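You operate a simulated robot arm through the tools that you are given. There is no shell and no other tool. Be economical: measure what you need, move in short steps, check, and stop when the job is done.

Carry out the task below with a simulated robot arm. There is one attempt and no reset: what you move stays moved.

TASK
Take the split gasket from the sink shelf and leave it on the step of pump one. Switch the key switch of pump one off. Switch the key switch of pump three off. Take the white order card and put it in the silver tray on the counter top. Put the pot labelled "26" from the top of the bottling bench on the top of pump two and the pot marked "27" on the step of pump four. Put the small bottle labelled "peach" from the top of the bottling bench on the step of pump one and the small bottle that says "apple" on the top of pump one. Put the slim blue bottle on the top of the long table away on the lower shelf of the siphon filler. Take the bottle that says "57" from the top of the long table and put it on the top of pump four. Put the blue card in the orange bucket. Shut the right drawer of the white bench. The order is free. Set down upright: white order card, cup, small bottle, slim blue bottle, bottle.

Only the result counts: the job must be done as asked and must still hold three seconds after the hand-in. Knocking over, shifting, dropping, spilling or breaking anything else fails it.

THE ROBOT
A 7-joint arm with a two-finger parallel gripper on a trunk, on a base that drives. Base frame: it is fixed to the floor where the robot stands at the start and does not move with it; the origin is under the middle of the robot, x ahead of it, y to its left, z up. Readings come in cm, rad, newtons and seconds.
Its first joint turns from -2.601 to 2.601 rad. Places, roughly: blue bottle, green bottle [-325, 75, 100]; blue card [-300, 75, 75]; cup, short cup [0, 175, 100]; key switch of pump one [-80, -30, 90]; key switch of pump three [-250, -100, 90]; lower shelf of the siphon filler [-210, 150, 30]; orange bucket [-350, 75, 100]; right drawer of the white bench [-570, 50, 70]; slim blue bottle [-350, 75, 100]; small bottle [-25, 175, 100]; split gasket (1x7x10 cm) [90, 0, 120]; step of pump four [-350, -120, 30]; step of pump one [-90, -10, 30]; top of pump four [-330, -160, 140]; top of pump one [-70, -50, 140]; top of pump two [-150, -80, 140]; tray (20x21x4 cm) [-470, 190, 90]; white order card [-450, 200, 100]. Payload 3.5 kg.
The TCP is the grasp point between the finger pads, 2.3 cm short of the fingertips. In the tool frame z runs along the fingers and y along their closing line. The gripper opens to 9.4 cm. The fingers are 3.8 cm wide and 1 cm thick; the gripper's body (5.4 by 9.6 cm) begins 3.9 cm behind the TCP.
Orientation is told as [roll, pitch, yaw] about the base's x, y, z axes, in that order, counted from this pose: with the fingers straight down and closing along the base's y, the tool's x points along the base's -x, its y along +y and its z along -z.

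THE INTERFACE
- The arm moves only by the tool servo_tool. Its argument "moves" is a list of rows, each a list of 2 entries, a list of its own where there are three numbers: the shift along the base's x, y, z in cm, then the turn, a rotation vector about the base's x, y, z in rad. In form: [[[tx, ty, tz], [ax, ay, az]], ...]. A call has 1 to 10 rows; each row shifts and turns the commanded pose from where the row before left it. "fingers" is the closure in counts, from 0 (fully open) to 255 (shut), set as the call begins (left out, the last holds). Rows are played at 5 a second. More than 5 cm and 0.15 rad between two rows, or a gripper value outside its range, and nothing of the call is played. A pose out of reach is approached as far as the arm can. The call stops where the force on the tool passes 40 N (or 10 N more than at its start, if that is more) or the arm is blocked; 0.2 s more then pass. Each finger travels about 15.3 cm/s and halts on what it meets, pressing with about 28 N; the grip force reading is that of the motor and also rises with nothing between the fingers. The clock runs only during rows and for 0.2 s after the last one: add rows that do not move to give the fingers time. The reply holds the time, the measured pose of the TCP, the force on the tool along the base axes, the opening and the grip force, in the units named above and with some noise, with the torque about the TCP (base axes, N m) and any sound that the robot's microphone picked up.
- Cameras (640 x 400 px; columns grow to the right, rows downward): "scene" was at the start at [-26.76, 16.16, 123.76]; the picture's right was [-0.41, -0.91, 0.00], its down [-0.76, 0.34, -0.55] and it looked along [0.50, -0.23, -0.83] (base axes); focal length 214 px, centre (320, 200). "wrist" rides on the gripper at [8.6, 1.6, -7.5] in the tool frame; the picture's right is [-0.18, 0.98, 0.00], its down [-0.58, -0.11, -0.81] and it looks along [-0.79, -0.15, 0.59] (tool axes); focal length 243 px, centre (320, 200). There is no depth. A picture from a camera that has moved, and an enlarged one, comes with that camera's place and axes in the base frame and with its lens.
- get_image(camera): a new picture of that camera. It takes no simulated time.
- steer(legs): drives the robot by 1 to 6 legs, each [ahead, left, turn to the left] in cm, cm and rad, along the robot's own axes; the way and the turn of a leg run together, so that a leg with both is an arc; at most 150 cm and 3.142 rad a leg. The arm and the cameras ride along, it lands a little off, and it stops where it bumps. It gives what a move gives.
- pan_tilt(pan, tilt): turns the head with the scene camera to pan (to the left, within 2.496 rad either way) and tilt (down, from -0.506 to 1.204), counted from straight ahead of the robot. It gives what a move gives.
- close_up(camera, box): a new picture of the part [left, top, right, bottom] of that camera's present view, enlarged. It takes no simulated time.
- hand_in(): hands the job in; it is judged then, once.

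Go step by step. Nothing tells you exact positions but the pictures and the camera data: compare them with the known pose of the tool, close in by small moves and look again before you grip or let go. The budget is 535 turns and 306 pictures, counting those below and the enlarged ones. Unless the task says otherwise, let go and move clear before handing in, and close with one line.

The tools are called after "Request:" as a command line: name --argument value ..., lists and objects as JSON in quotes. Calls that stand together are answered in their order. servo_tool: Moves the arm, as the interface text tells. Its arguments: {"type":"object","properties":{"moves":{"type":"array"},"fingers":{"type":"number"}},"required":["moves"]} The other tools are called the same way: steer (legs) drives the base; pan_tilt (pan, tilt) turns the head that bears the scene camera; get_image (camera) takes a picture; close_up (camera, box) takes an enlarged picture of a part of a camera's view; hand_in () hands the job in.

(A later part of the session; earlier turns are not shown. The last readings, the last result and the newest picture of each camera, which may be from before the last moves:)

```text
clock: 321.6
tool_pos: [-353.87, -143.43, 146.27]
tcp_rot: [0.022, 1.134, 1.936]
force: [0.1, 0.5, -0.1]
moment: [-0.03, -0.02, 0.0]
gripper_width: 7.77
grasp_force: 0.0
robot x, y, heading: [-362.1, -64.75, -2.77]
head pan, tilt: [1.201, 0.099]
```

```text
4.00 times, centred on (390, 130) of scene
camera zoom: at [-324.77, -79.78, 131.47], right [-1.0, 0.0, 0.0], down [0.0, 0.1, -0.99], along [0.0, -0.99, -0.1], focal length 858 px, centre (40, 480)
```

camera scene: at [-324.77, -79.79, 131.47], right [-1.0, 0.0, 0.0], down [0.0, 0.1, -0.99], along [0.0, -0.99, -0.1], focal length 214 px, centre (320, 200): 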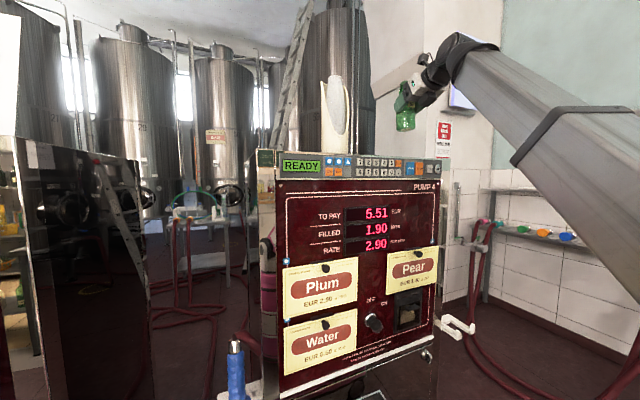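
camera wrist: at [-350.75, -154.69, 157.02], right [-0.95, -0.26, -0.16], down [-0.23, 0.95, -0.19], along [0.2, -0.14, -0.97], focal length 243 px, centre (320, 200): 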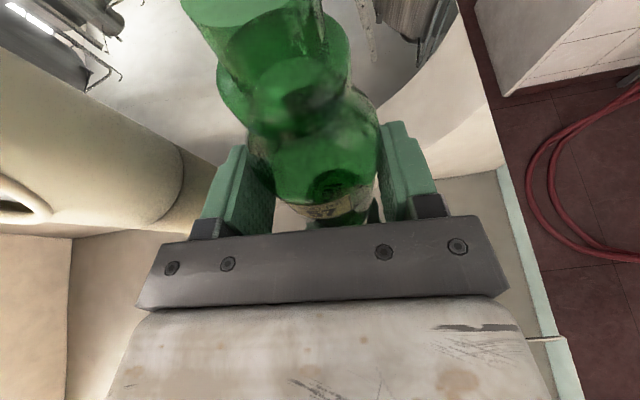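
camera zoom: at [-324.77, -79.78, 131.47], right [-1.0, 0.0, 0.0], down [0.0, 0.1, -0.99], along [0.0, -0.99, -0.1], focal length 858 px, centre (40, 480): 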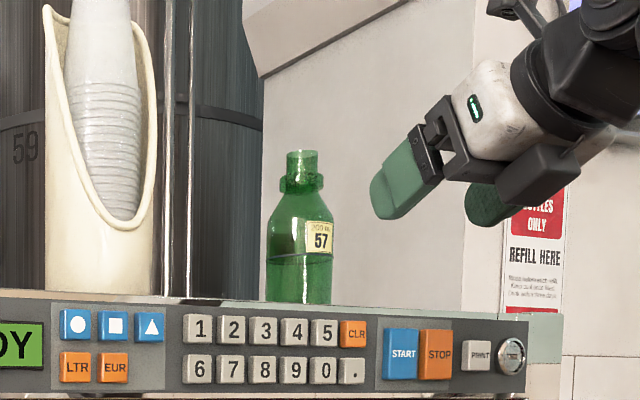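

57 is standing on pump four. Next the white order card: back off, turn east-facing, and go north past the long table's west end.

Request:
steer --legs '[[0, -26, 0], [0, 0, 3.14], [-16, 0, 0], [0, 80, 0]]'

Request:
pan_tilt --pan 1.8 --tilt 0.5

Request:
get_image --camera "scene"

Request:
get_image --camera "wrist"

```text
clock: 335.8
tool_pos: [-424.84, 106.63, 146.15]
tcp_rot: [0.022, 1.134, -1.204]
force: [-0.1, -0.6, 0.2]
moment: [-0.03, 0.0, 0.01]
gripper_width: 7.76
grasp_force: 0.1
robot x, y, heading: [-416.23, 27.81, 0.37]
head pan, tilt: [1.201, 0.099]
```

```text
clock: 336.8
tool_pos: [-424.78, 106.62, 146.11]
tcp_rot: [0.02, 1.134, -1.203]
force: [-0.3, -0.2, -0.5]
moment: [0.02, 0.02, 0.02]
gripper_width: 7.74
grasp_force: 0.1
robot x, y, heading: [-416.04, 27.72, 0.371]
head pan, tilt: [1.799, 0.499]
```

```text
136 pictures are left
camera scene: at [-459.23, 41.2, 127.77], right [0.82, 0.57, 0.0], down [0.27, -0.39, -0.88], along [-0.5, 0.72, -0.48], focal length 214 px, centre (320, 200)
```

scene: 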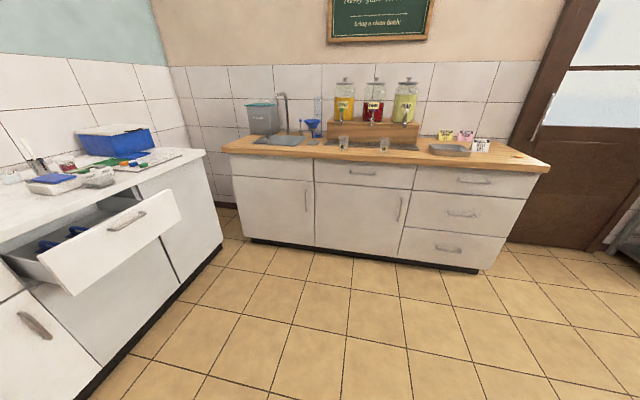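

```text
135 pictures are left
camera wrist: at [-422.33, 104.23, 157.01], right [0.95, 0.26, -0.16], down [0.23, -0.95, -0.19], along [-0.2, 0.14, -0.97], focal length 243 px, centre (320, 200)
```

wrist: 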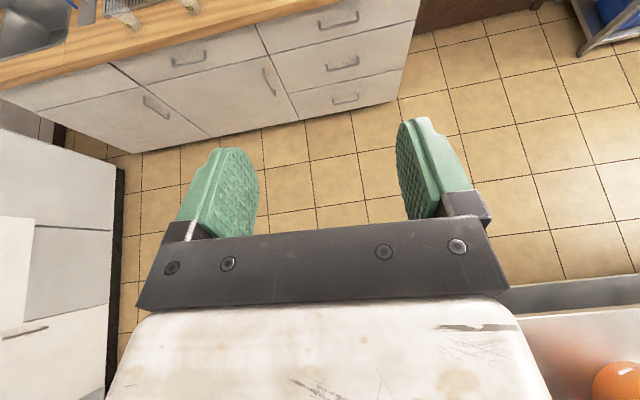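

Request:
close_up --camera "scene" --box '[400, 110, 528, 190]'

Request:
close_up --camera "scene" --box '[0, 100, 256, 260]'

```text
5.00 times, centred on (464, 150) of scene
camera zoom: at [-459.23, 41.2, 127.77], right [0.82, 0.57, 0.0], down [0.27, -0.39, -0.88], along [-0.5, 0.72, -0.48], focal length 1072 px, centre (-400, 450)
```

zoom: 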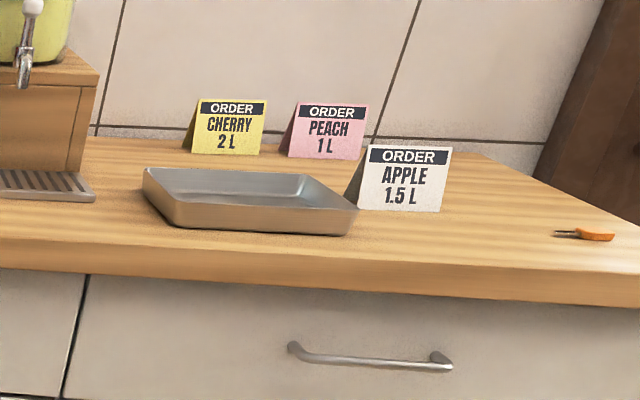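

```text
2.50 times, centred on (128, 180) of scene
camera zoom: at [-459.23, 41.2, 127.77], right [0.82, 0.57, 0.0], down [0.27, -0.39, -0.88], along [-0.5, 0.72, -0.48], focal length 536 px, centre (800, 250)
```

zoom: 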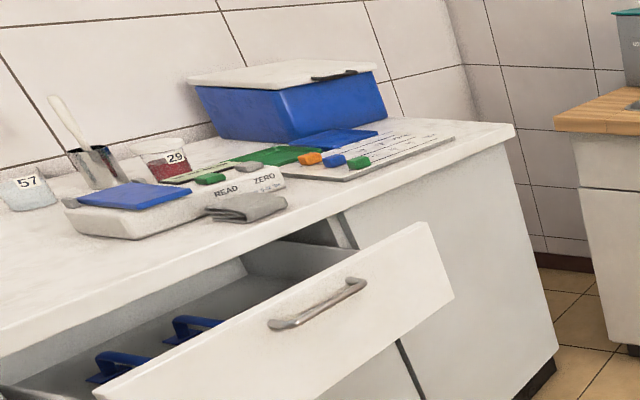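

White card "APPLE 1.5 L" is a tent beside the silver tray. Drive up to the counter.

Request:
steer --legs '[[0, 92, 0.02], [14, 0, 0]]'

Request:
get_image --camera "wrist"

Request:
get_image --camera "scene"

```text
clock: 342.6
tool_pos: [-445.99, 197.32, 146.05]
tcp_rot: [0.02, 1.135, -1.198]
force: [-0.8, -0.5, 0.0]
moment: [-0.06, 0.02, -0.01]
gripper_width: 7.73
grasp_force: 0.1
robot x, y, heading: [-436.89, 118.45, 0.375]
head pan, tilt: [1.799, 0.499]
```

```text
132 pictures are left
camera wrist: at [-443.52, 194.84, 157.01], right [0.95, 0.27, -0.16], down [0.24, -0.95, -0.19], along [-0.2, 0.14, -0.97], focal length 243 px, centre (320, 200)
```

wrist: 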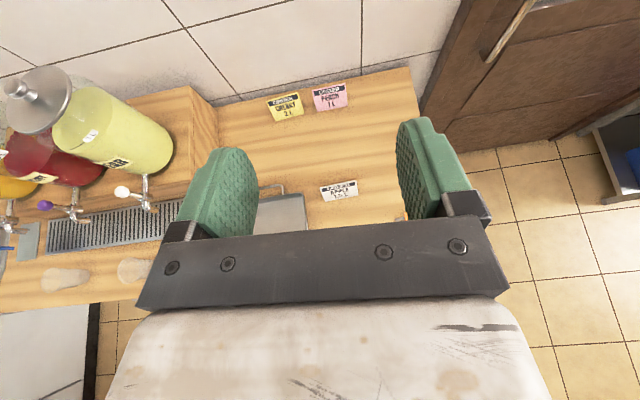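

```text
131 pictures are left
camera scene: at [-480.12, 131.63, 127.76], right [0.82, 0.57, 0.0], down [0.27, -0.39, -0.88], along [-0.5, 0.72, -0.48], focal length 214 px, centre (320, 200)
```

scene: 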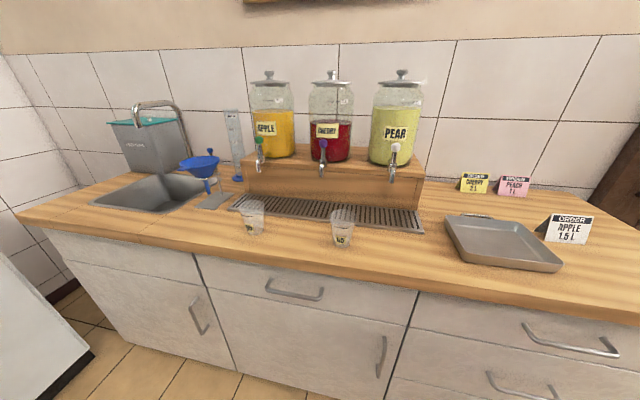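

Counter z≈90; card ridge centre ≈(-453,208.4,96.7), tray centre ≈(-468.5,191). Move in and reorient the tool to point down.

Request:
steer --legs '[[0, 10, 0]]'

Request:
servo_tool --moves '[[[0, 0, -5], [0, 0, 0]], [[0, 0, -5], [0, 0, 0]], [[0, 0, -5], [0, 0, 0]], [[0, 0, -5], [0, 0, 0]], [[0, 0, -5], [0, 0, 0]], [[0, 0, -5], [0, 0, 0]], [[0, 0, -3], [0, 0, 0]]]'

Request:
servo_tool --moves '[[[0, 0, -1], [-0.1325, -0.0511, 0]], [[0, 0, -1], [-0.1325, -0.0511, 0]], [[0, 0, -1], [-0.1325, -0.0511, 0]], [[0, 0, -1], [-0.1325, -0.0511, 0]], [[0, 0, 0], [-0.1325, -0.0511, 0]], [[0, 0, 0], [-0.1325, -0.0511, 0]], [[0, 0, 0], [-0.1325, -0.0511, 0]], [[0, 0, 0], [-0.1325, -0.0511, 0]]]' --fingers 0

Request:
get_image --camera "wrist"

```text
clock: 343.7
tool_pos: [-449.64, 206.72, 146.07]
tcp_rot: [0.021, 1.133, -1.199]
force: [0.1, 0.2, -0.1]
moment: [0.03, 0.01, 0.02]
gripper_width: 7.78
grasp_force: 0.0
robot x, y, heading: [-440.76, 128.26, 0.378]
head pan, tilt: [1.799, 0.499]
```

```text
clock: 345.3
tool_pos: [-449.79, 206.56, 113.2]
tcp_rot: [0.023, 1.134, -1.198]
force: [0.3, -0.8, 0.3]
moment: [0.02, 0.0, 0.02]
gripper_width: 7.73
grasp_force: 0.0
robot x, y, heading: [-440.89, 127.98, 0.377]
head pan, tilt: [1.799, 0.499]
```

```text
clock: 347.1
tool_pos: [-449.85, 206.66, 109.18]
tcp_rot: [0.019, -0.003, -1.201]
force: [-0.2, -0.1, 0.0]
moment: [0.02, 0.02, -0.04]
gripper_width: 9.42
grasp_force: 0.0
robot x, y, heading: [-440.8, 127.91, 0.376]
head pan, tilt: [1.799, 0.499]
```

```text
130 pictures are left
camera wrist: at [-451.52, 215.38, 116.48], right [0.98, 0.18, 0.02], down [0.09, -0.58, 0.81], along [0.16, -0.79, -0.59], focal length 243 px, centre (320, 200)
```

wrist: 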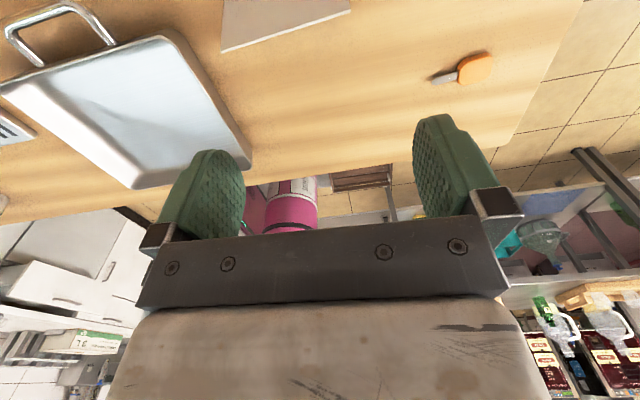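

Now yaw the tool ~1.58 so the fingers close across the card's ridge.

Request:
servo_tool --moves '[[[0, 0, 0], [0, 0, 0.145]], [[0, 0, 0], [0, 0, 0.145]], [[0, 0, 0], [0, 0, 0.145]], [[0, 0, 0], [0, 0, 0.145]], [[0, 0, 0], [0, 0, 0.145]], [[0, 0, 0], [0, 0, 0.145]], [[0, 0, 0], [0, 0, 0.145]], [[0, 0, 0], [0, 0, 0.145]], [[0, 0, 0], [0, 0, 0.145]], [[0, 0, 0], [0, 0, 0.145]]]'

Request:
servo_tool --moves '[[[-1, 0.5, -1], [0, 0, 0.135]], [[-1, 0.5, -1], [0, 0, 0]]]'

Request:
get_image --camera "wrist"

Request:
pan_tilt --pan 1.5 --tilt 0.6

Request:
get_image --camera "scene"

```text
clock: 349.3
tool_pos: [-449.84, 206.66, 109.13]
tcp_rot: [0.019, 0.0, 0.252]
force: [-0.3, -0.3, 0.4]
moment: [0.0, 0.01, 0.0]
gripper_width: 9.4
grasp_force: 0.1
robot x, y, heading: [-440.31, 128.18, 0.375]
head pan, tilt: [1.799, 0.499]
```

```text
clock: 349.9
tool_pos: [-451.74, 207.63, 107.27]
tcp_rot: [0.018, -0.002, 0.387]
force: [-0.3, 0.2, 0.0]
moment: [0.0, -0.02, 0.03]
gripper_width: 9.38
grasp_force: 0.1
robot x, y, heading: [-440.76, 128.31, 0.377]
head pan, tilt: [1.799, 0.499]
```

```text
129 pictures are left
camera wrist: at [-460.28, 205.77, 114.52], right [-0.2, 0.98, 0.02], down [0.58, 0.1, 0.81], along [0.79, 0.17, -0.59], focal length 243 px, centre (320, 200)
```

wrist: 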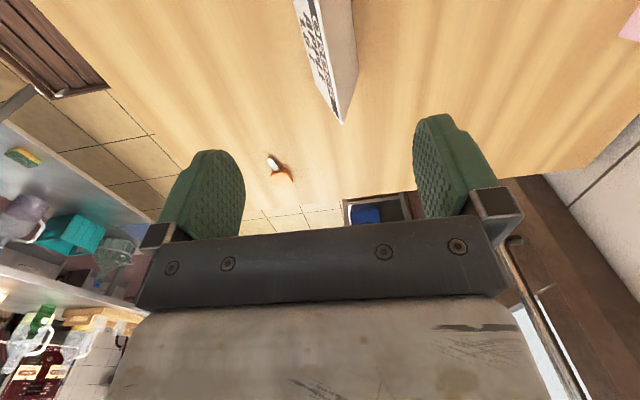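

```text
clock: 350.7
tool_pos: [-451.75, 207.72, 107.25]
tcp_rot: [0.018, -0.001, 0.385]
force: [0.6, -0.5, -0.4]
moment: [-0.02, 0.0, 0.0]
gripper_width: 9.39
grasp_force: 0.2
robot x, y, heading: [-440.76, 128.23, 0.38]
head pan, tilt: [1.499, 0.6]
```

```text
128 pictures are left
camera scene: at [-481.37, 142.1, 126.86], right [0.95, 0.3, 0.0], down [0.17, -0.54, -0.83], along [-0.25, 0.79, -0.56], focal length 214 px, centre (320, 200)
```

scene: 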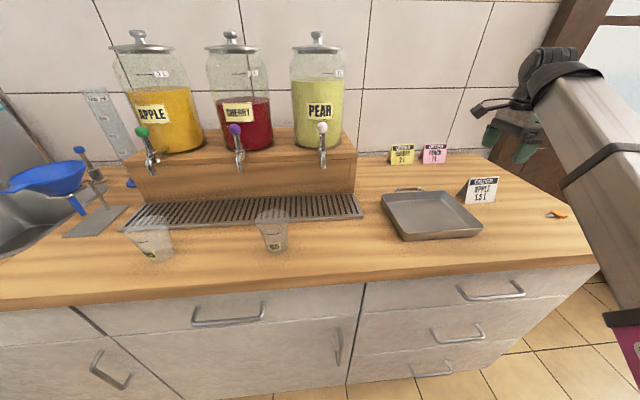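

Request:
servo_tool --moves '[[[-0.5, 1.0, 0], [0, 0, 0]], [[0, 0, -4], [0, 0, 0]], [[0, 0, -4], [0, 0, 0]]]'

Request:
get_image --camera "wrist"

```text
clock: 351.5
tool_pos: [-452.27, 208.72, 99.12]
tcp_rot: [0.017, -0.001, 0.385]
force: [0.3, -0.7, 0.6]
moment: [-0.03, -0.02, -0.01]
gripper_width: 9.41
grasp_force: 0.0
robot x, y, heading: [-440.84, 128.0, 0.378]
head pan, tilt: [1.499, 0.6]
```

```text
127 pictures are left
camera wrist: at [-460.87, 206.9, 106.38], right [-0.2, 0.98, 0.02], down [0.58, 0.1, 0.81], along [0.79, 0.17, -0.59], focal length 243 px, centre (320, 200)
```

wrist: 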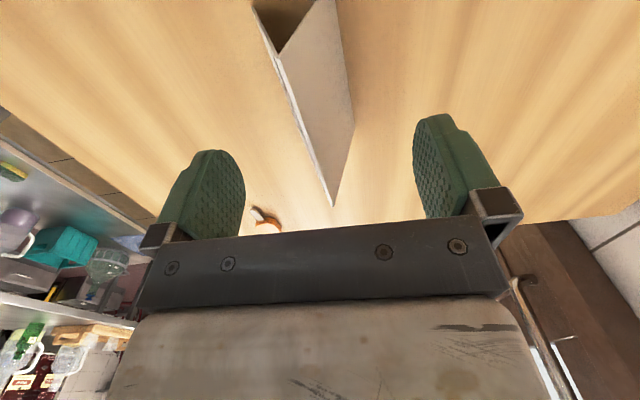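

Request:
servo_tool --moves '[[[0.1, -0.1, -2], [0, 0, 0.04]], [[0, 0, -2], [0, 0, 0]]]'

Request:
servo_tool --moves '[[[0, 0, 0], [0, 0, 0]], [[0, 0, 0], [0, 0, 0]], [[0, 0, 0], [0, 0, 0]], [[0, 0, 0], [0, 0, 0]], [[0, 0, 0], [0, 0, 0]]]' --fingers 255

Request:
servo_tool --moves '[[[0, 0, 2], [0, 0, 0]], [[0, 0, 3], [0, 0, 0]], [[0, 0, 4], [0, 0, 0]], [[0, 0, 3], [0, 0, 0]]]'

Request:
get_image --camera "wrist"

Request:
get_image --camera "scene"

```text
clock: 352.1
tool_pos: [-452.23, 208.51, 95.09]
tcp_rot: [0.015, -0.001, 0.427]
force: [-0.2, -0.2, -0.5]
moment: [0.01, -0.03, -0.02]
gripper_width: 9.43
grasp_force: 0.0
robot x, y, heading: [-440.91, 128.22, 0.385]
head pan, tilt: [1.499, 0.6]
```

```text
clock: 353.3
tool_pos: [-452.38, 208.54, 95.23]
tcp_rot: [0.016, -0.003, 0.425]
force: [0.6, 0.2, -0.1]
moment: [-0.02, -0.02, 0.01]
gripper_width: 2.57
grasp_force: 28.1
robot x, y, heading: [-440.53, 128.31, 0.383]
head pan, tilt: [1.499, 0.6]
```

```text
clock: 354.3
tool_pos: [-452.17, 208.43, 107.19]
tcp_rot: [0.018, -0.002, 0.424]
force: [-0.8, 0.1, 0.3]
moment: [0.03, 0.02, 0.01]
gripper_width: 2.55
grasp_force: 27.5
robot x, y, heading: [-440.96, 128.43, 0.376]
head pan, tilt: [1.499, 0.6]
```

```text
126 pictures are left
camera wrist: at [-460.6, 206.22, 114.46], right [-0.24, 0.97, 0.02], down [0.58, 0.13, 0.81], along [0.78, 0.2, -0.59], focal length 243 px, centre (320, 200)
```

wrist: 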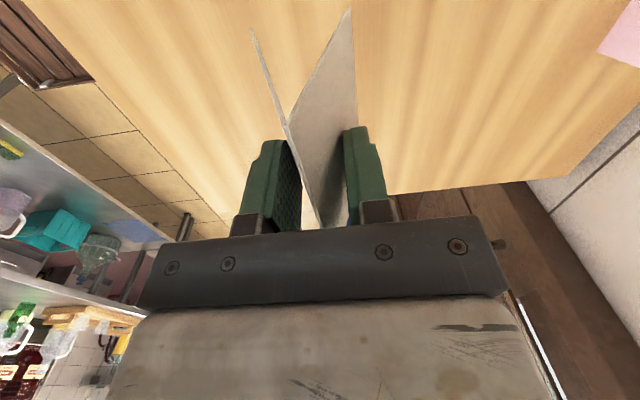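

```text
125 pictures are left
camera scene: at [-481.36, 142.1, 126.85], right [0.95, 0.3, 0.0], down [0.17, -0.54, -0.83], along [-0.25, 0.79, -0.56], focal length 214 px, centre (320, 200)
```

scene: 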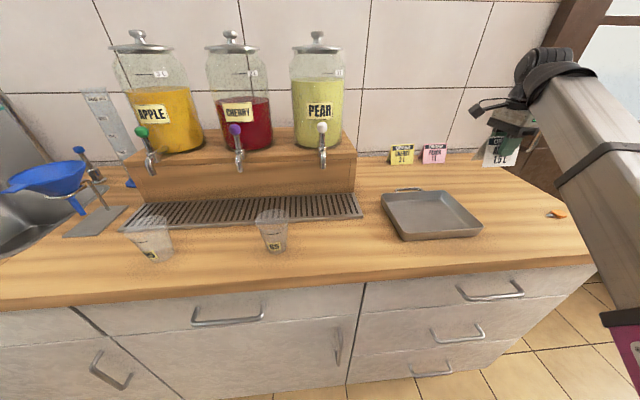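

Card held. Shift the base back a little for comfortable reach, then move the card over the tray centre (-468.2,191.4).

Request:
steer --legs '[[0, -8, 0]]'

Request:
servo_tool --moves '[[[-4.5, -2.2, 0], [0, 0, 0]], [[-4.5, -2.2, 0], [0, 0, 0]], [[-4.5, -2.2, 0], [0, 0, 0]], [[-4.5, -2.2, 0], [0, 0, 0]]]'

Request:
get_image --camera "wrist"

Request:
get_image --camera "scene"

```text
clock: 355.4
tool_pos: [-449.16, 201.13, 107.11]
tcp_rot: [0.018, -0.003, 0.424]
force: [0.1, -0.7, 0.8]
moment: [0.02, 0.02, 0.0]
gripper_width: 2.53
grasp_force: 27.7
robot x, y, heading: [-437.76, 120.71, 0.375]
head pan, tilt: [1.499, 0.6]
```

```text
clock: 356.4
tool_pos: [-467.0, 192.18, 107.0]
tcp_rot: [0.019, -0.002, 0.423]
force: [0.5, 0.6, -0.1]
moment: [0.01, 0.01, 0.01]
gripper_width: 2.53
grasp_force: 28.5
robot x, y, heading: [-437.52, 120.52, 0.38]
head pan, tilt: [1.499, 0.6]
```

```text
124 pictures are left
camera wrist: at [-475.56, 189.97, 114.21], right [-0.24, 0.97, 0.02], down [0.58, 0.13, 0.81], along [0.78, 0.2, -0.59], focal length 243 px, centre (320, 200)
```

wrist: 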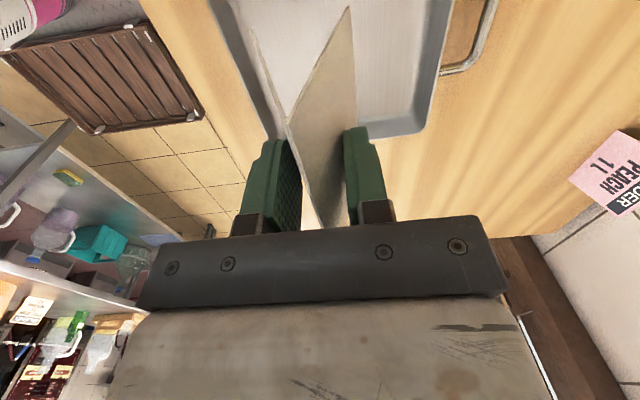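

```text
123 pictures are left
camera scene: at [-478.41, 134.74, 126.85], right [0.95, 0.3, 0.0], down [0.17, -0.54, -0.83], along [-0.25, 0.79, -0.56], focal length 214 px, centre (320, 200)
```

scene: 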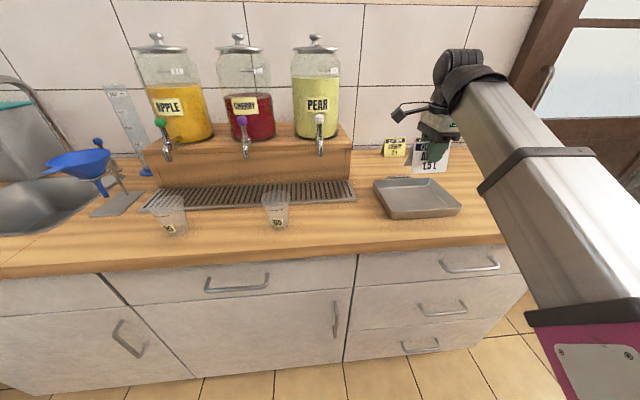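

Request:
servo_tool --moves '[[[-1.2, -0.8, -2], [0, 0, 0]], [[0, 0, -3], [0, 0, 0]], [[0, 0, -3], [0, 0, 0]], [[0, 0, -1], [0, 0, 0]]]'

Request:
get_image --camera "wrist"

Request:
close_up --camera "scene" --box '[350, 130, 478, 210]'

```text
clock: 357.4
tool_pos: [-468.46, 191.48, 98.33]
tcp_rot: [0.016, -0.001, 0.425]
force: [0.0, -1.6, -0.9]
moment: [-0.03, -0.04, 0.01]
gripper_width: 2.51
grasp_force: 27.7
robot x, y, heading: [-437.72, 120.44, 0.382]
head pan, tilt: [1.499, 0.6]
```

```text
122 pictures are left
camera wrist: at [-476.98, 189.26, 105.59], right [-0.24, 0.97, 0.02], down [0.58, 0.13, 0.81], along [0.78, 0.2, -0.59], focal length 243 px, centre (320, 200)
```

wrist: 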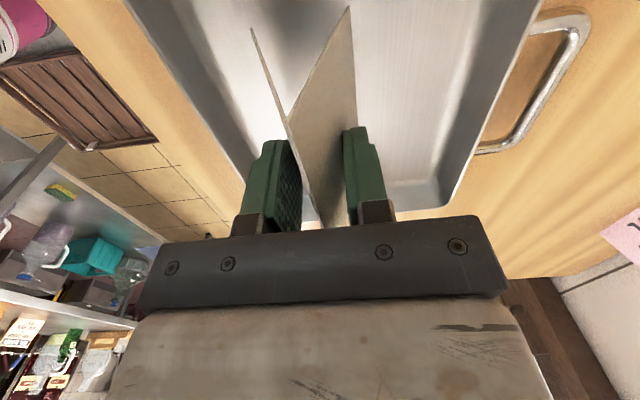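

```text
5.00 times, centred on (414, 170) of scene
camera zoom: at [-478.43, 134.71, 126.85], right [0.95, 0.3, 0.0], down [0.17, -0.54, -0.83], along [-0.25, 0.79, -0.56], focal length 1072 px, centre (-150, 350)
```

zoom: 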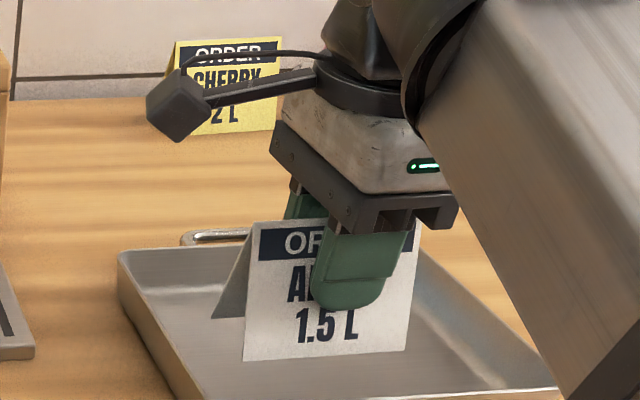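

Request:
servo_tool --moves '[[[0, 0, -0.7], [0, 0, 0]], [[0, 0, -0.5], [0, 0, 0]], [[0, 0, -0.4], [0, 0, 0]], [[0, 0, -0.3], [0, 0, 0]]]'

```text
clock: 358.4
tool_pos: [-468.34, 191.48, 96.17]
tcp_rot: [0.018, -0.001, 0.424]
force: [0.6, -0.7, -0.2]
moment: [0.0, 0.04, 0.0]
gripper_width: 2.46
grasp_force: 28.2
robot x, y, heading: [-438.01, 120.82, 0.375]
head pan, tilt: [1.499, 0.6]
```

Request:
servo_tool --moves '[[[0, 0, -0.3], [0, 0, 0]], [[0, 0, -0.3], [0, 0, 0]], [[0, 0, -0.3], [0, 0, 0]]]'

```text
clock: 359.2
tool_pos: [-468.42, 191.51, 95.72]
tcp_rot: [0.021, -0.004, 0.424]
force: [2.1, -2.9, 18.2]
moment: [-0.15, 0.01, -0.03]
gripper_width: 2.45
grasp_force: 28.0
robot x, y, heading: [-438.06, 120.59, 0.382]
head pan, tilt: [1.499, 0.6]
stopped in row 3: the force on the tool passed its limit at 47 N (the readings are from after the stop); the commanded pose is now the measured one
```

Contact with the tray. Ease up, open a little and lift.

Request:
servo_tool --moves '[[[0, 0, 0.3], [0, 0, 0]], [[0, 0, 0], [0, 0, 0]]]'

Request:
servo_tool --moves '[[[0, 0, 0], [0, 0, 0]], [[0, 0, 0], [0, 0, 0]], [[0, 0, 0], [0, 0, 0]]]' --fingers 110

Request:
servo_tool --moves '[[[0, 0, 2], [0, 0, 0]], [[0, 0, 3], [0, 0, 0]], [[0, 0, 3], [0, 0, 0]]]'

Request:
close_up --camera "scene" --box '[350, 130, 478, 210]'

```text
clock: 359.8
tool_pos: [-468.42, 191.57, 95.88]
tcp_rot: [0.021, -0.002, 0.423]
force: [0.2, 0.4, -0.1]
moment: [-0.01, 0.01, 0.0]
gripper_width: 2.47
grasp_force: 27.7
robot x, y, heading: [-438.32, 120.5, 0.378]
head pan, tilt: [1.499, 0.6]
```

```text
clock: 360.6
tool_pos: [-468.54, 191.5, 95.91]
tcp_rot: [0.021, -0.001, 0.425]
force: [0.3, -0.1, -0.9]
moment: [0.01, -0.01, 0.02]
gripper_width: 5.36
grasp_force: 0.0
robot x, y, heading: [-438.24, 120.82, 0.378]
head pan, tilt: [1.499, 0.6]
```

```text
clock: 361.4
tool_pos: [-468.5, 191.51, 103.96]
tcp_rot: [0.021, -0.001, 0.425]
force: [-0.1, 0.5, -0.3]
moment: [-0.02, -0.01, -0.02]
gripper_width: 5.37
grasp_force: 0.0
robot x, y, heading: [-438.02, 120.75, 0.376]
head pan, tilt: [1.499, 0.6]
```

```text
5.00 times, centred on (414, 170) of scene
camera zoom: at [-478.42, 134.71, 126.85], right [0.95, 0.3, 0.0], down [0.17, -0.54, -0.83], along [-0.25, 0.79, -0.56], focal length 1072 px, centre (-150, 350)
```

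zoom: 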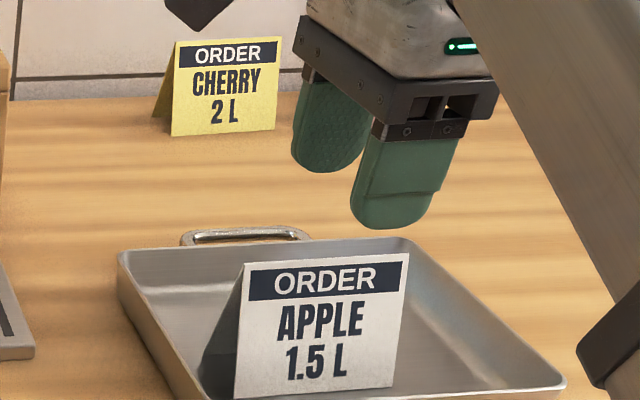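

White card stands in the tray. Now the drawer: back off from the counter, point the closed fingers horizontally, and face the white bench.

Request:
servo_tool --moves '[[[0, 1, 3], [0, 0, 0]], [[0, 1, 2], [0, 0, 0]]]' --fingers 255

Request:
steer --legs '[[0, -25, 0], [-32, 0, 0]]'

Request:
servo_tool --moves '[[[0, 0, 0], [0.134, 0.055, 0]], [[0, 0, 0], [0.134, 0.055, 0]], [[0, 0, 0], [0.134, 0.055, 0]], [[0, 0, 0], [0.134, 0.055, 0]], [[0, 0, 0], [0.134, 0.055, 0]], [[0, 0, 0], [0.134, 0.055, 0]], [[0, 0, 0], [0.134, 0.055, 0]], [[0, 0, 0], [0.134, 0.055, 0]], [[0, 0, 0], [0.134, 0.055, 0]], [[0, 0, 0], [0.134, 0.055, 0]]]'

Request:
steer --legs '[[0, 0, 1.57]]'

Request:
pan_tilt --pan 1.6 --tilt 0.6

Request:
get_image --camera "scene"

Request:
get_image --camera "wrist"

```text
clock: 362.0
tool_pos: [-468.44, 193.46, 108.98]
tcp_rot: [0.02, -0.002, 0.424]
force: [0.1, 0.1, -0.2]
moment: [-0.02, 0.01, -0.01]
gripper_width: 0.0
grasp_force: 27.9
robot x, y, heading: [-438.21, 120.59, 0.382]
head pan, tilt: [1.499, 0.6]
```

```text
clock: 365.5
tool_pos: [-489.05, 158.62, 108.85]
tcp_rot: [0.021, -0.002, 0.422]
force: [-0.2, -0.7, -0.3]
moment: [-0.02, 0.02, -0.01]
gripper_width: 0.0
grasp_force: 28.2
robot x, y, heading: [-458.17, 85.41, 0.375]
head pan, tilt: [1.499, 0.6]
```

```text
clock: 367.7
tool_pos: [-488.88, 158.58, 108.88]
tcp_rot: [1.471, -0.033, 0.392]
force: [0.2, -0.7, -0.4]
moment: [0.0, -0.01, 0.0]
gripper_width: 0.0
grasp_force: 27.7
robot x, y, heading: [-458.67, 85.92, 0.367]
head pan, tilt: [1.499, 0.6]
```

```text
clock: 371.9
tool_pos: [-531.46, 55.85, 108.83]
tcp_rot: [1.47, -0.034, 1.951]
force: [0.1, 0.6, 0.1]
moment: [0.01, 0.01, 0.01]
gripper_width: 0.02
grasp_force: 27.6
robot x, y, heading: [-458.33, 86.01, 1.935]
head pan, tilt: [1.499, 0.6]
```

```text
clock: 372.6
tool_pos: [-531.55, 55.77, 108.9]
tcp_rot: [1.469, -0.032, 1.954]
force: [-0.1, -0.1, 0.0]
moment: [0.0, -0.01, 0.0]
gripper_width: 0.0
grasp_force: 28.6
robot x, y, heading: [-458.32, 85.53, 1.939]
head pan, tilt: [1.6, 0.6]
```

```text
119 pictures are left
camera scene: at [-472.62, 44.73, 126.85], right [-0.39, 0.92, 0.0], down [0.52, 0.22, -0.83], along [-0.76, -0.32, -0.56], focal length 214 px, centre (320, 200)
```

scene: 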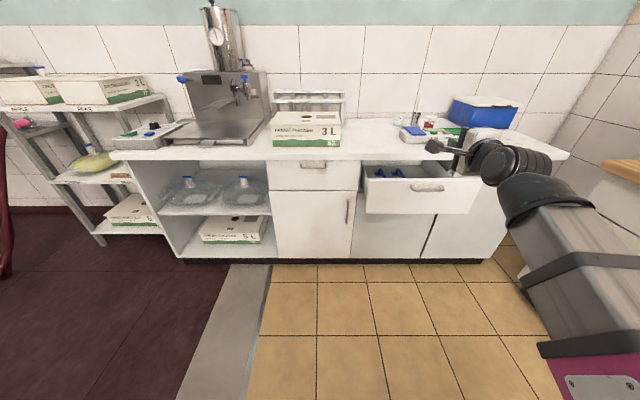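

```text
118 pictures are left
camera wrist: at [-521.48, 50.45, 110.89], right [-0.15, 0.1, 0.98], down [0.54, 0.84, -0.01], along [-0.83, 0.53, -0.18], focal length 243 px, centre (320, 200)
```

wrist: 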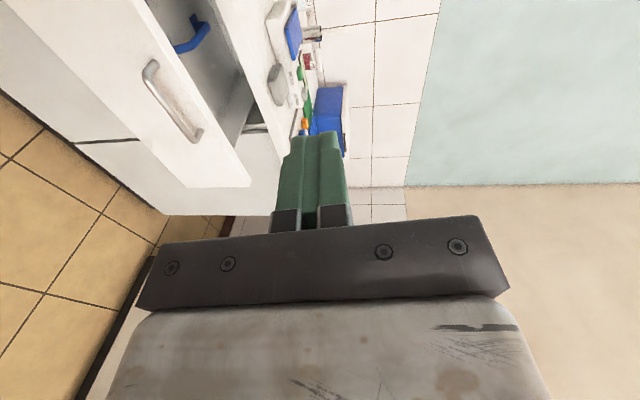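

Drawer handle ≈(-553,55,84); panel spans z 73–91, about 27 cm open. I'll lower the closed fingers to z≈79 facing the panel centre, then push by driving left.

Request:
servo_tool --moves '[[[-0.9, 2.2, -4], [0, 0, 0]], [[-0.9, 2.2, -4], [0, 0, 0]], [[-0.9, 2, -4], [0, 0, 0]], [[0, 0, -4.5], [0, 0, 0]], [[0, 0, -4.5], [0, 0, 0]], [[0, 0, -4.5], [0, 0, 0]], [[0, 0, -4.5], [0, 0, 0]]]'

Request:
steer --legs '[[0, 15, 0]]'

Request:
get_image --camera "scene"

Request:
get_image --camera "wrist"

```text
clock: 374.2
tool_pos: [-534.17, 62.1, 78.78]
tcp_rot: [1.469, -0.033, 1.953]
force: [0.7, -0.4, 0.0]
moment: [0.03, -0.02, 0.01]
gripper_width: 0.0
grasp_force: 28.3
robot x, y, heading: [-458.47, 85.47, 1.938]
head pan, tilt: [1.6, 0.6]
```

```text
clock: 375.6
tool_pos: [-548.33, 56.32, 78.86]
tcp_rot: [1.468, -0.032, 1.958]
force: [-0.5, -0.3, 0.2]
moment: [0.0, -0.02, 0.03]
gripper_width: 0.01
grasp_force: 27.2
robot x, y, heading: [-472.19, 80.37, 1.94]
head pan, tilt: [1.6, 0.6]
```

```text
117 pictures are left
camera scene: at [-486.68, 39.2, 126.85], right [-0.39, 0.92, 0.0], down [0.52, 0.22, -0.83], along [-0.76, -0.32, -0.56], focal length 214 px, centre (320, 200)
```

scene: 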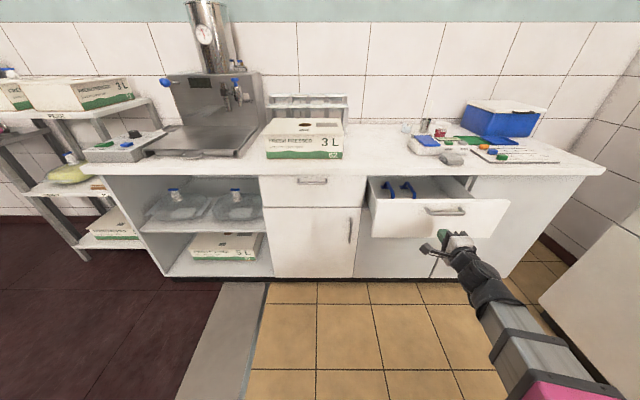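

```text
116 pictures are left
camera wrist: at [-538.32, 51.03, 80.75], right [-0.15, 0.1, 0.98], down [0.53, 0.84, -0.01], along [-0.83, 0.52, -0.18], focal length 243 px, centre (320, 200)
```

wrist: 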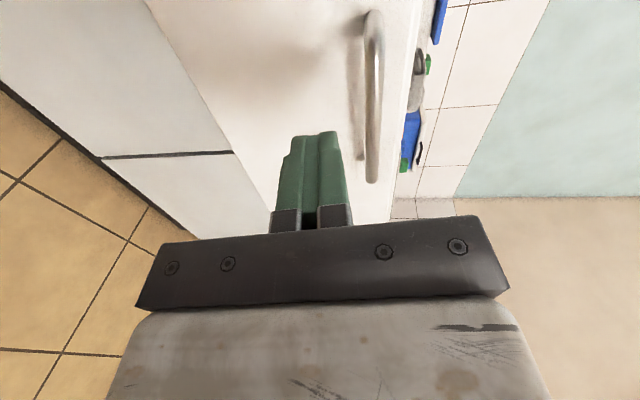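

Fingers sit right below the handle centre. Push by driving left.

Request:
steer --legs '[[0, 12, 0]]'

Request:
get_image --camera "scene"

```text
clock: 376.8
tool_pos: [-559.54, 52.18, 78.8]
tcp_rot: [1.469, -0.032, 1.956]
force: [0.5, -0.5, 0.4]
moment: [0.0, 0.01, -0.01]
gripper_width: 0.03
grasp_force: 28.0
robot x, y, heading: [-483.6, 76.02, 1.94]
head pan, tilt: [1.6, 0.6]
```

```text
115 pictures are left
camera scene: at [-497.89, 34.89, 126.85], right [-0.39, 0.92, 0.0], down [0.52, 0.22, -0.83], along [-0.76, -0.32, -0.56], focal length 214 px, centre (320, 200)
```

scene: 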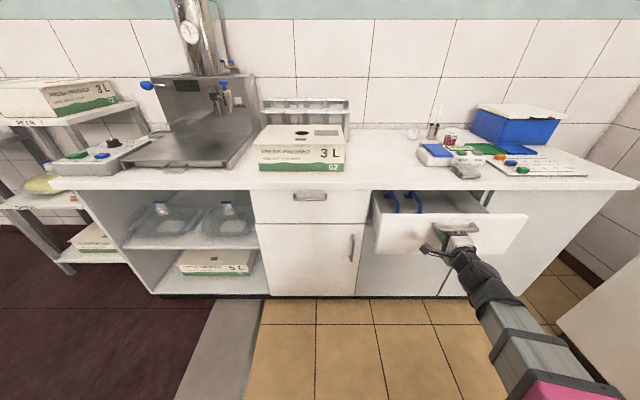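

Request:
steer --legs '[[0, 12, 0]]'

Request:
get_image --camera "scene"

```text
clock: 378.1
tool_pos: [-570.47, 47.75, 78.78]
tcp_rot: [1.471, -0.033, 1.955]
force: [-0.1, -0.2, -0.6]
moment: [0.0, 0.02, -0.01]
gripper_width: 0.01
grasp_force: 28.0
robot x, y, heading: [-494.96, 71.52, 1.94]
head pan, tilt: [1.6, 0.6]
```

```text
114 pictures are left
camera scene: at [-508.9, 30.6, 126.85], right [-0.39, 0.92, 0.0], down [0.52, 0.22, -0.83], along [-0.76, -0.32, -0.56], focal length 214 px, centre (320, 200)
```

scene: 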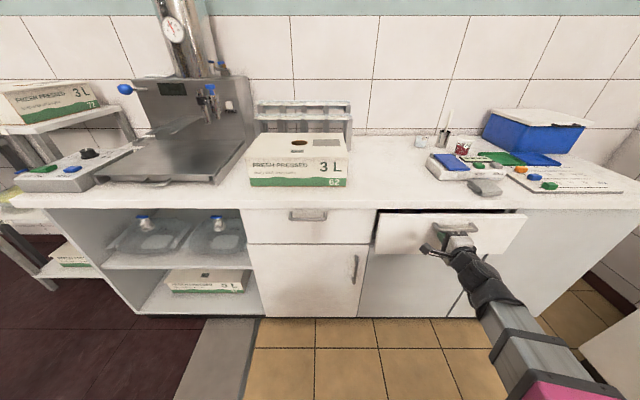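

The drawer is sliding in. Continue in small steps until it stops.

Request:
servo_tool --moves '[[[-0.92, -0.38, 0], [0, 0, 0]], [[-0.92, -0.38, 0], [0, 0, 0]], [[-0.92, -0.38, 0], [0, 0, 0]], [[-0.92, -0.38, 0], [0, 0, 0]], [[-0.92, -0.38, 0], [0, 0, 0]], [[-0.92, -0.38, 0], [0, 0, 0]]]'

Request:
get_image --camera "scene"

```text
clock: 379.5
tool_pos: [-575.6, 45.78, 78.75]
tcp_rot: [1.47, -0.035, 1.955]
force: [35.1, 16.8, -8.8]
moment: [0.11, 0.12, 0.68]
gripper_width: 0.0
grasp_force: 27.6
robot x, y, heading: [-494.69, 71.34, 1.945]
head pan, tilt: [1.6, 0.6]
```

```text
113 pictures are left
camera scene: at [-508.79, 30.65, 126.87], right [-0.39, 0.92, 0.0], down [0.52, 0.22, -0.83], along [-0.76, -0.32, -0.56], focal length 214 px, centre (320, 200)
```

scene: 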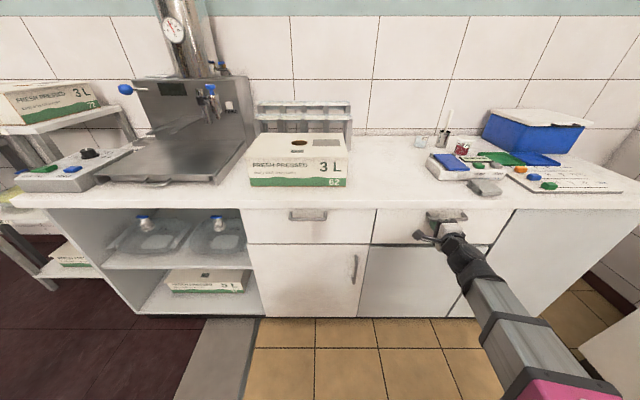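

Drawer is shut. Back off, restore the camera-up tool orientation, and head back east along the aisle.

Request:
steer --legs '[[0, -30, 0]]'

Request:
servo_tool --moves '[[[0, 0, 4], [-0.133, -0.0537, -0.0145]], [[0, 0, 4], [-0.133, -0.0537, -0.0145]], [[0, 0, 4], [-0.133, -0.0537, -0.0145]], [[0, 0, 4], [-0.133, -0.0537, -0.0145]], [[0, 0, 4], [-0.133, -0.0537, -0.0145]], [[0, 0, 4], [-0.133, -0.0537, -0.0145]], [[0, 0, 4], [-0.133, -0.0537, -0.0145]], [[0, 0, 4], [-0.133, -0.0537, -0.0145]], [[0, 0, 4], [-0.133, -0.0537, -0.0145]], [[0, 0, 4], [-0.133, -0.0537, -0.0145]]]' --fingers 0

Request:
servo_tool --moves '[[[0, 0, 3], [-0.122, -0.049, -0.013]], [[0, 0, 3], [0.041, -0.1015, 0]], [[0, 0, 3], [0.041, -0.1015, 0]], [[0, 0, 3], [0.041, -0.1015, 0]]]'

Request:
get_image --camera "scene"

```text
clock: 381.5
tool_pos: [-548.61, 55.82, 78.79]
tcp_rot: [1.468, -0.033, 1.959]
force: [0.2, -0.2, 0.1]
moment: [-0.03, 0.01, -0.01]
gripper_width: 0.0
grasp_force: 27.9
robot x, y, heading: [-467.36, 82.11, 1.951]
head pan, tilt: [1.6, 0.6]
```

```text
clock: 383.7
tool_pos: [-548.39, 55.75, 118.9]
tcp_rot: [1.016, 1.382, 1.408]
force: [-0.2, -0.1, 0.4]
moment: [-0.02, 0.01, 0.03]
gripper_width: 9.41
grasp_force: 0.0
robot x, y, heading: [-467.61, 82.34, 1.944]
head pan, tilt: [1.6, 0.6]
```

```text
clock: 384.7
tool_pos: [-548.57, 55.66, 130.75]
tcp_rot: [0.066, 1.142, 0.457]
force: [-0.1, 0.3, -0.1]
moment: [0.02, 0.01, 0.0]
gripper_width: 9.41
grasp_force: 0.0
robot x, y, heading: [-467.4, 82.2, 1.944]
head pan, tilt: [1.6, 0.6]
```

```text
112 pictures are left
camera scene: at [-481.37, 41.21, 126.85], right [-0.39, 0.92, 0.0], down [0.52, 0.22, -0.83], along [-0.76, -0.32, -0.56], focal length 214 px, centre (320, 200)
```

scene: 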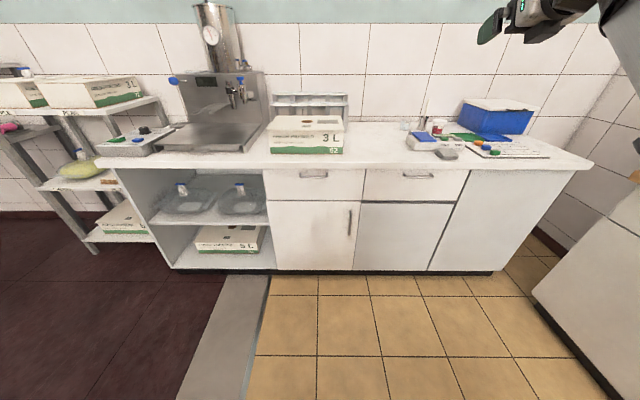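

Drawer flush. Drive back to the aisle, turn, and travel east.

Request:
steer --legs '[[-148, 0, 0], [0, 0, -3.14]]'

Request:
steer --legs '[[0, 130, 0], [0, 130, 0]]'

```text
clock: 399.4
tool_pos: [-330.32, -30.34, 130.68]
tcp_rot: [0.067, 1.143, -2.707]
force: [0.4, -0.2, -0.2]
moment: [-0.02, 0.02, -0.02]
gripper_width: 9.41
grasp_force: 0.1
robot x, y, heading: [-412.27, -54.88, -1.22]
head pan, tilt: [1.6, 0.6]
```

```text
clock: 412.1
tool_pos: [-83.31, 52.83, 130.68]
tcp_rot: [0.066, 1.143, -2.737]
force: [-1.3, -0.4, -0.3]
moment: [0.0, 0.05, -0.01]
gripper_width: 9.39
grasp_force: 0.0
robot x, y, heading: [-165.48, 30.1, -1.25]
head pan, tilt: [1.6, 0.6]
```

Request:
steer --legs '[[0, 0, 0.07], [0, 102, 0], [-92, 0, 0]]'

Request:
pan_tilt --pan 1.6 --tilt 0.7

Request:
get_image --camera "wrist"

Request:
get_image --camera "scene"

```text
clock: 422.3
tool_pos: [-26.74, 182.49, 130.76]
tcp_rot: [0.066, 1.142, -2.669]
force: [-0.6, 0.0, -0.2]
moment: [-0.02, 0.0, 0.0]
gripper_width: 9.41
grasp_force: 0.1
robot x, y, heading: [-106.74, 154.92, -1.179]
head pan, tilt: [1.6, 0.6]
```

```text
clock: 423.0
tool_pos: [-26.56, 182.57, 130.75]
tcp_rot: [0.067, 1.144, -2.667]
force: [-0.3, -0.6, -0.4]
moment: [0.03, 0.01, -0.05]
gripper_width: 9.39
grasp_force: 0.1
robot x, y, heading: [-107.24, 154.74, -1.184]
head pan, tilt: [1.6, 0.7]
```

```text
111 pictures are left
camera wrist: at [-28.99, 180.06, 141.57], right [0.33, -0.93, -0.14], down [-0.93, -0.3, -0.2], along [0.14, 0.2, -0.97], focal length 243 px, centre (320, 200)
```

wrist: 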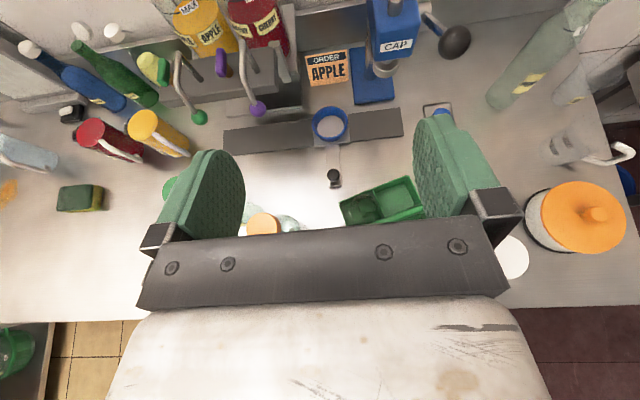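

```text
110 pictures are left
camera scene: at [-94.63, 195.91, 125.99], right [0.41, -0.91, 0.0], down [-0.59, -0.26, -0.77], along [0.7, 0.31, -0.64], focal length 214 px, centre (320, 200)
```

scene: 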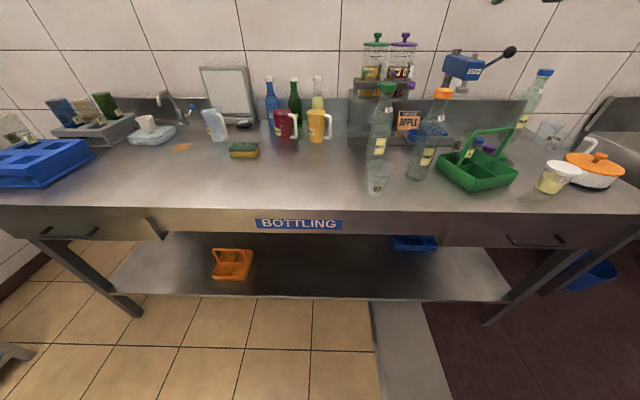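

Peach at ≈(-31,191.3), apple ≈(-30,205). Position for peach: back up along the approach line and descend.

Request:
servo_tool --moves '[[[-4.2, 0.7, 0], [0, 0, 0]], [[-4.2, 0.7, 0], [0, 0, 0]], [[-4.2, 0.7, 0], [0, 0, 0]], [[-3.8, 0.5, 0], [0, 0, 0]], [[0, 0, -4.5], [0, 0, 0]], [[0, 0, -4.5], [0, 0, 0]], [[0, 0, -4.5], [0, 0, 0]], [[0, 0, -4.5], [0, 0, 0]], [[0, 0, -4], [0, 0, 0]]]'

Request:
get_image --camera "wrist"

Request:
get_image --camera "scene"

```text
clock: 425.0
tool_pos: [-42.09, 183.15, 108.55]
tcp_rot: [0.067, 1.143, -2.67]
force: [0.1, 0.8, 0.2]
moment: [0.01, 0.0, 0.02]
gripper_width: 9.39
grasp_force: 0.0
out of reach, approached as far as the arm can: row 3, 4
robot x, y, heading: [-107.37, 154.86, -1.182]
head pan, tilt: [1.6, 0.7]
```

```text
109 pictures are left
camera wrist: at [-44.5, 180.67, 119.39], right [0.33, -0.93, -0.14], down [-0.93, -0.3, -0.2], along [0.14, 0.2, -0.97], focal length 243 px, centre (320, 200)
```

wrist: 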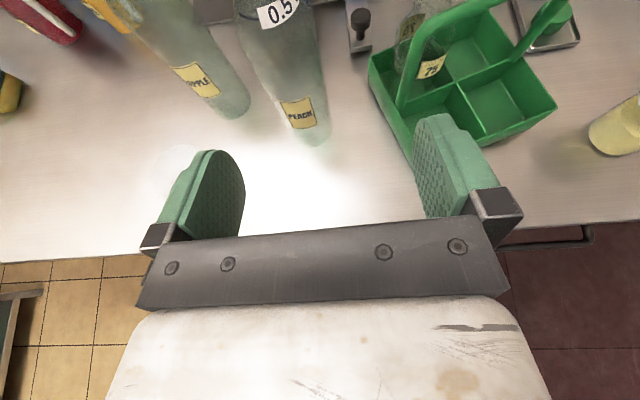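

```text
108 pictures are left
camera scene: at [-94.63, 195.91, 125.99], right [0.41, -0.91, 0.0], down [-0.59, -0.26, -0.76], along [0.7, 0.31, -0.64], focal length 214 px, centre (320, 200)
```

scene: 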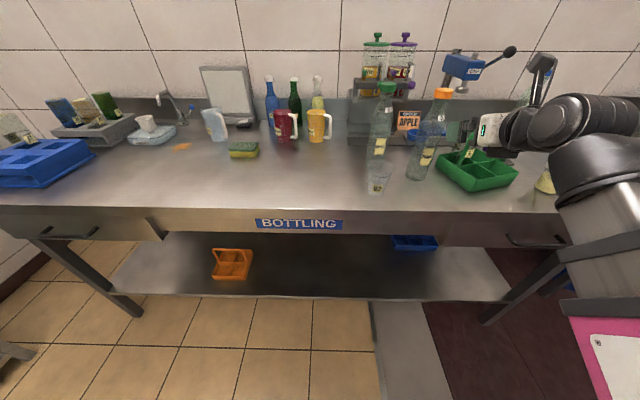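

Request:
servo_tool --moves '[[[-0.9, 1.9, 0], [0, 0, 0]], [[0, 0, -3.5], [0, 0, 0]], [[3.3, 1.7, -1.8], [0, 0, 0]], [[3.3, 1.7, -1.8], [0, 0, 0]]]'

Request:
get_image --camera "wrist"

```text
clock: 426.0
tool_pos: [-35.95, 187.79, 101.36]
tcp_rot: [0.07, 1.144, -2.654]
force: [-0.3, 0.0, 0.3]
moment: [-0.01, 0.02, 0.0]
gripper_width: 9.41
grasp_force: 0.0
out of reach, approached as far as the arm can: row 1, 4
robot x, y, heading: [-107.06, 154.48, -1.183]
head pan, tilt: [1.6, 0.7]
```

```text
107 pictures are left
camera wrist: at [-38.34, 185.24, 112.24], right [0.34, -0.93, -0.14], down [-0.93, -0.31, -0.2], along [0.14, 0.2, -0.97], focal length 243 px, centre (320, 200)
```

wrist: 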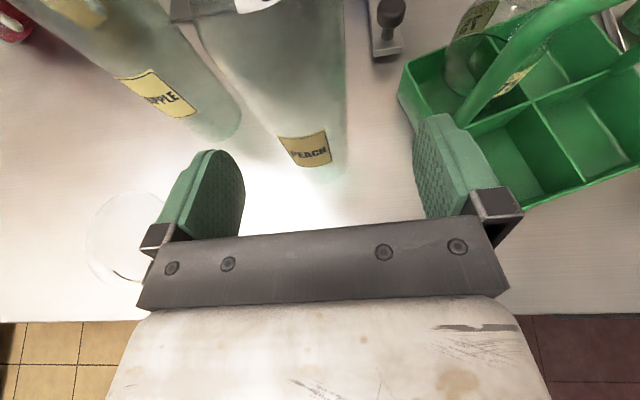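

Request:
servo_tool --moves '[[[2.1, 1.3, -1.2], [0, 0, 0]], [[2.1, 1.3, -1.1], [0, 0, 0]]]'

Request:
get_image --camera "wrist"

```text
clock: 426.6
tool_pos: [-31.6, 189.67, 98.89]
tcp_rot: [0.066, 1.144, -2.655]
force: [0.4, -0.7, 0.0]
moment: [0.04, -0.01, 0.01]
gripper_width: 9.41
grasp_force: 0.0
out of reach, approached as far as the arm can: row 2
robot x, y, heading: [-107.26, 154.75, -1.177]
head pan, tilt: [1.6, 0.7]
```

```text
106 pictures are left
camera wrist: at [-33.97, 187.16, 109.76], right [0.34, -0.93, -0.14], down [-0.93, -0.31, -0.2], along [0.14, 0.2, -0.97], focal length 243 px, centre (320, 200)
```

wrist: 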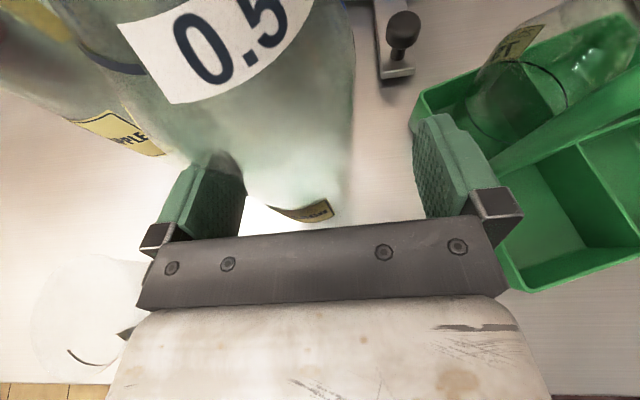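

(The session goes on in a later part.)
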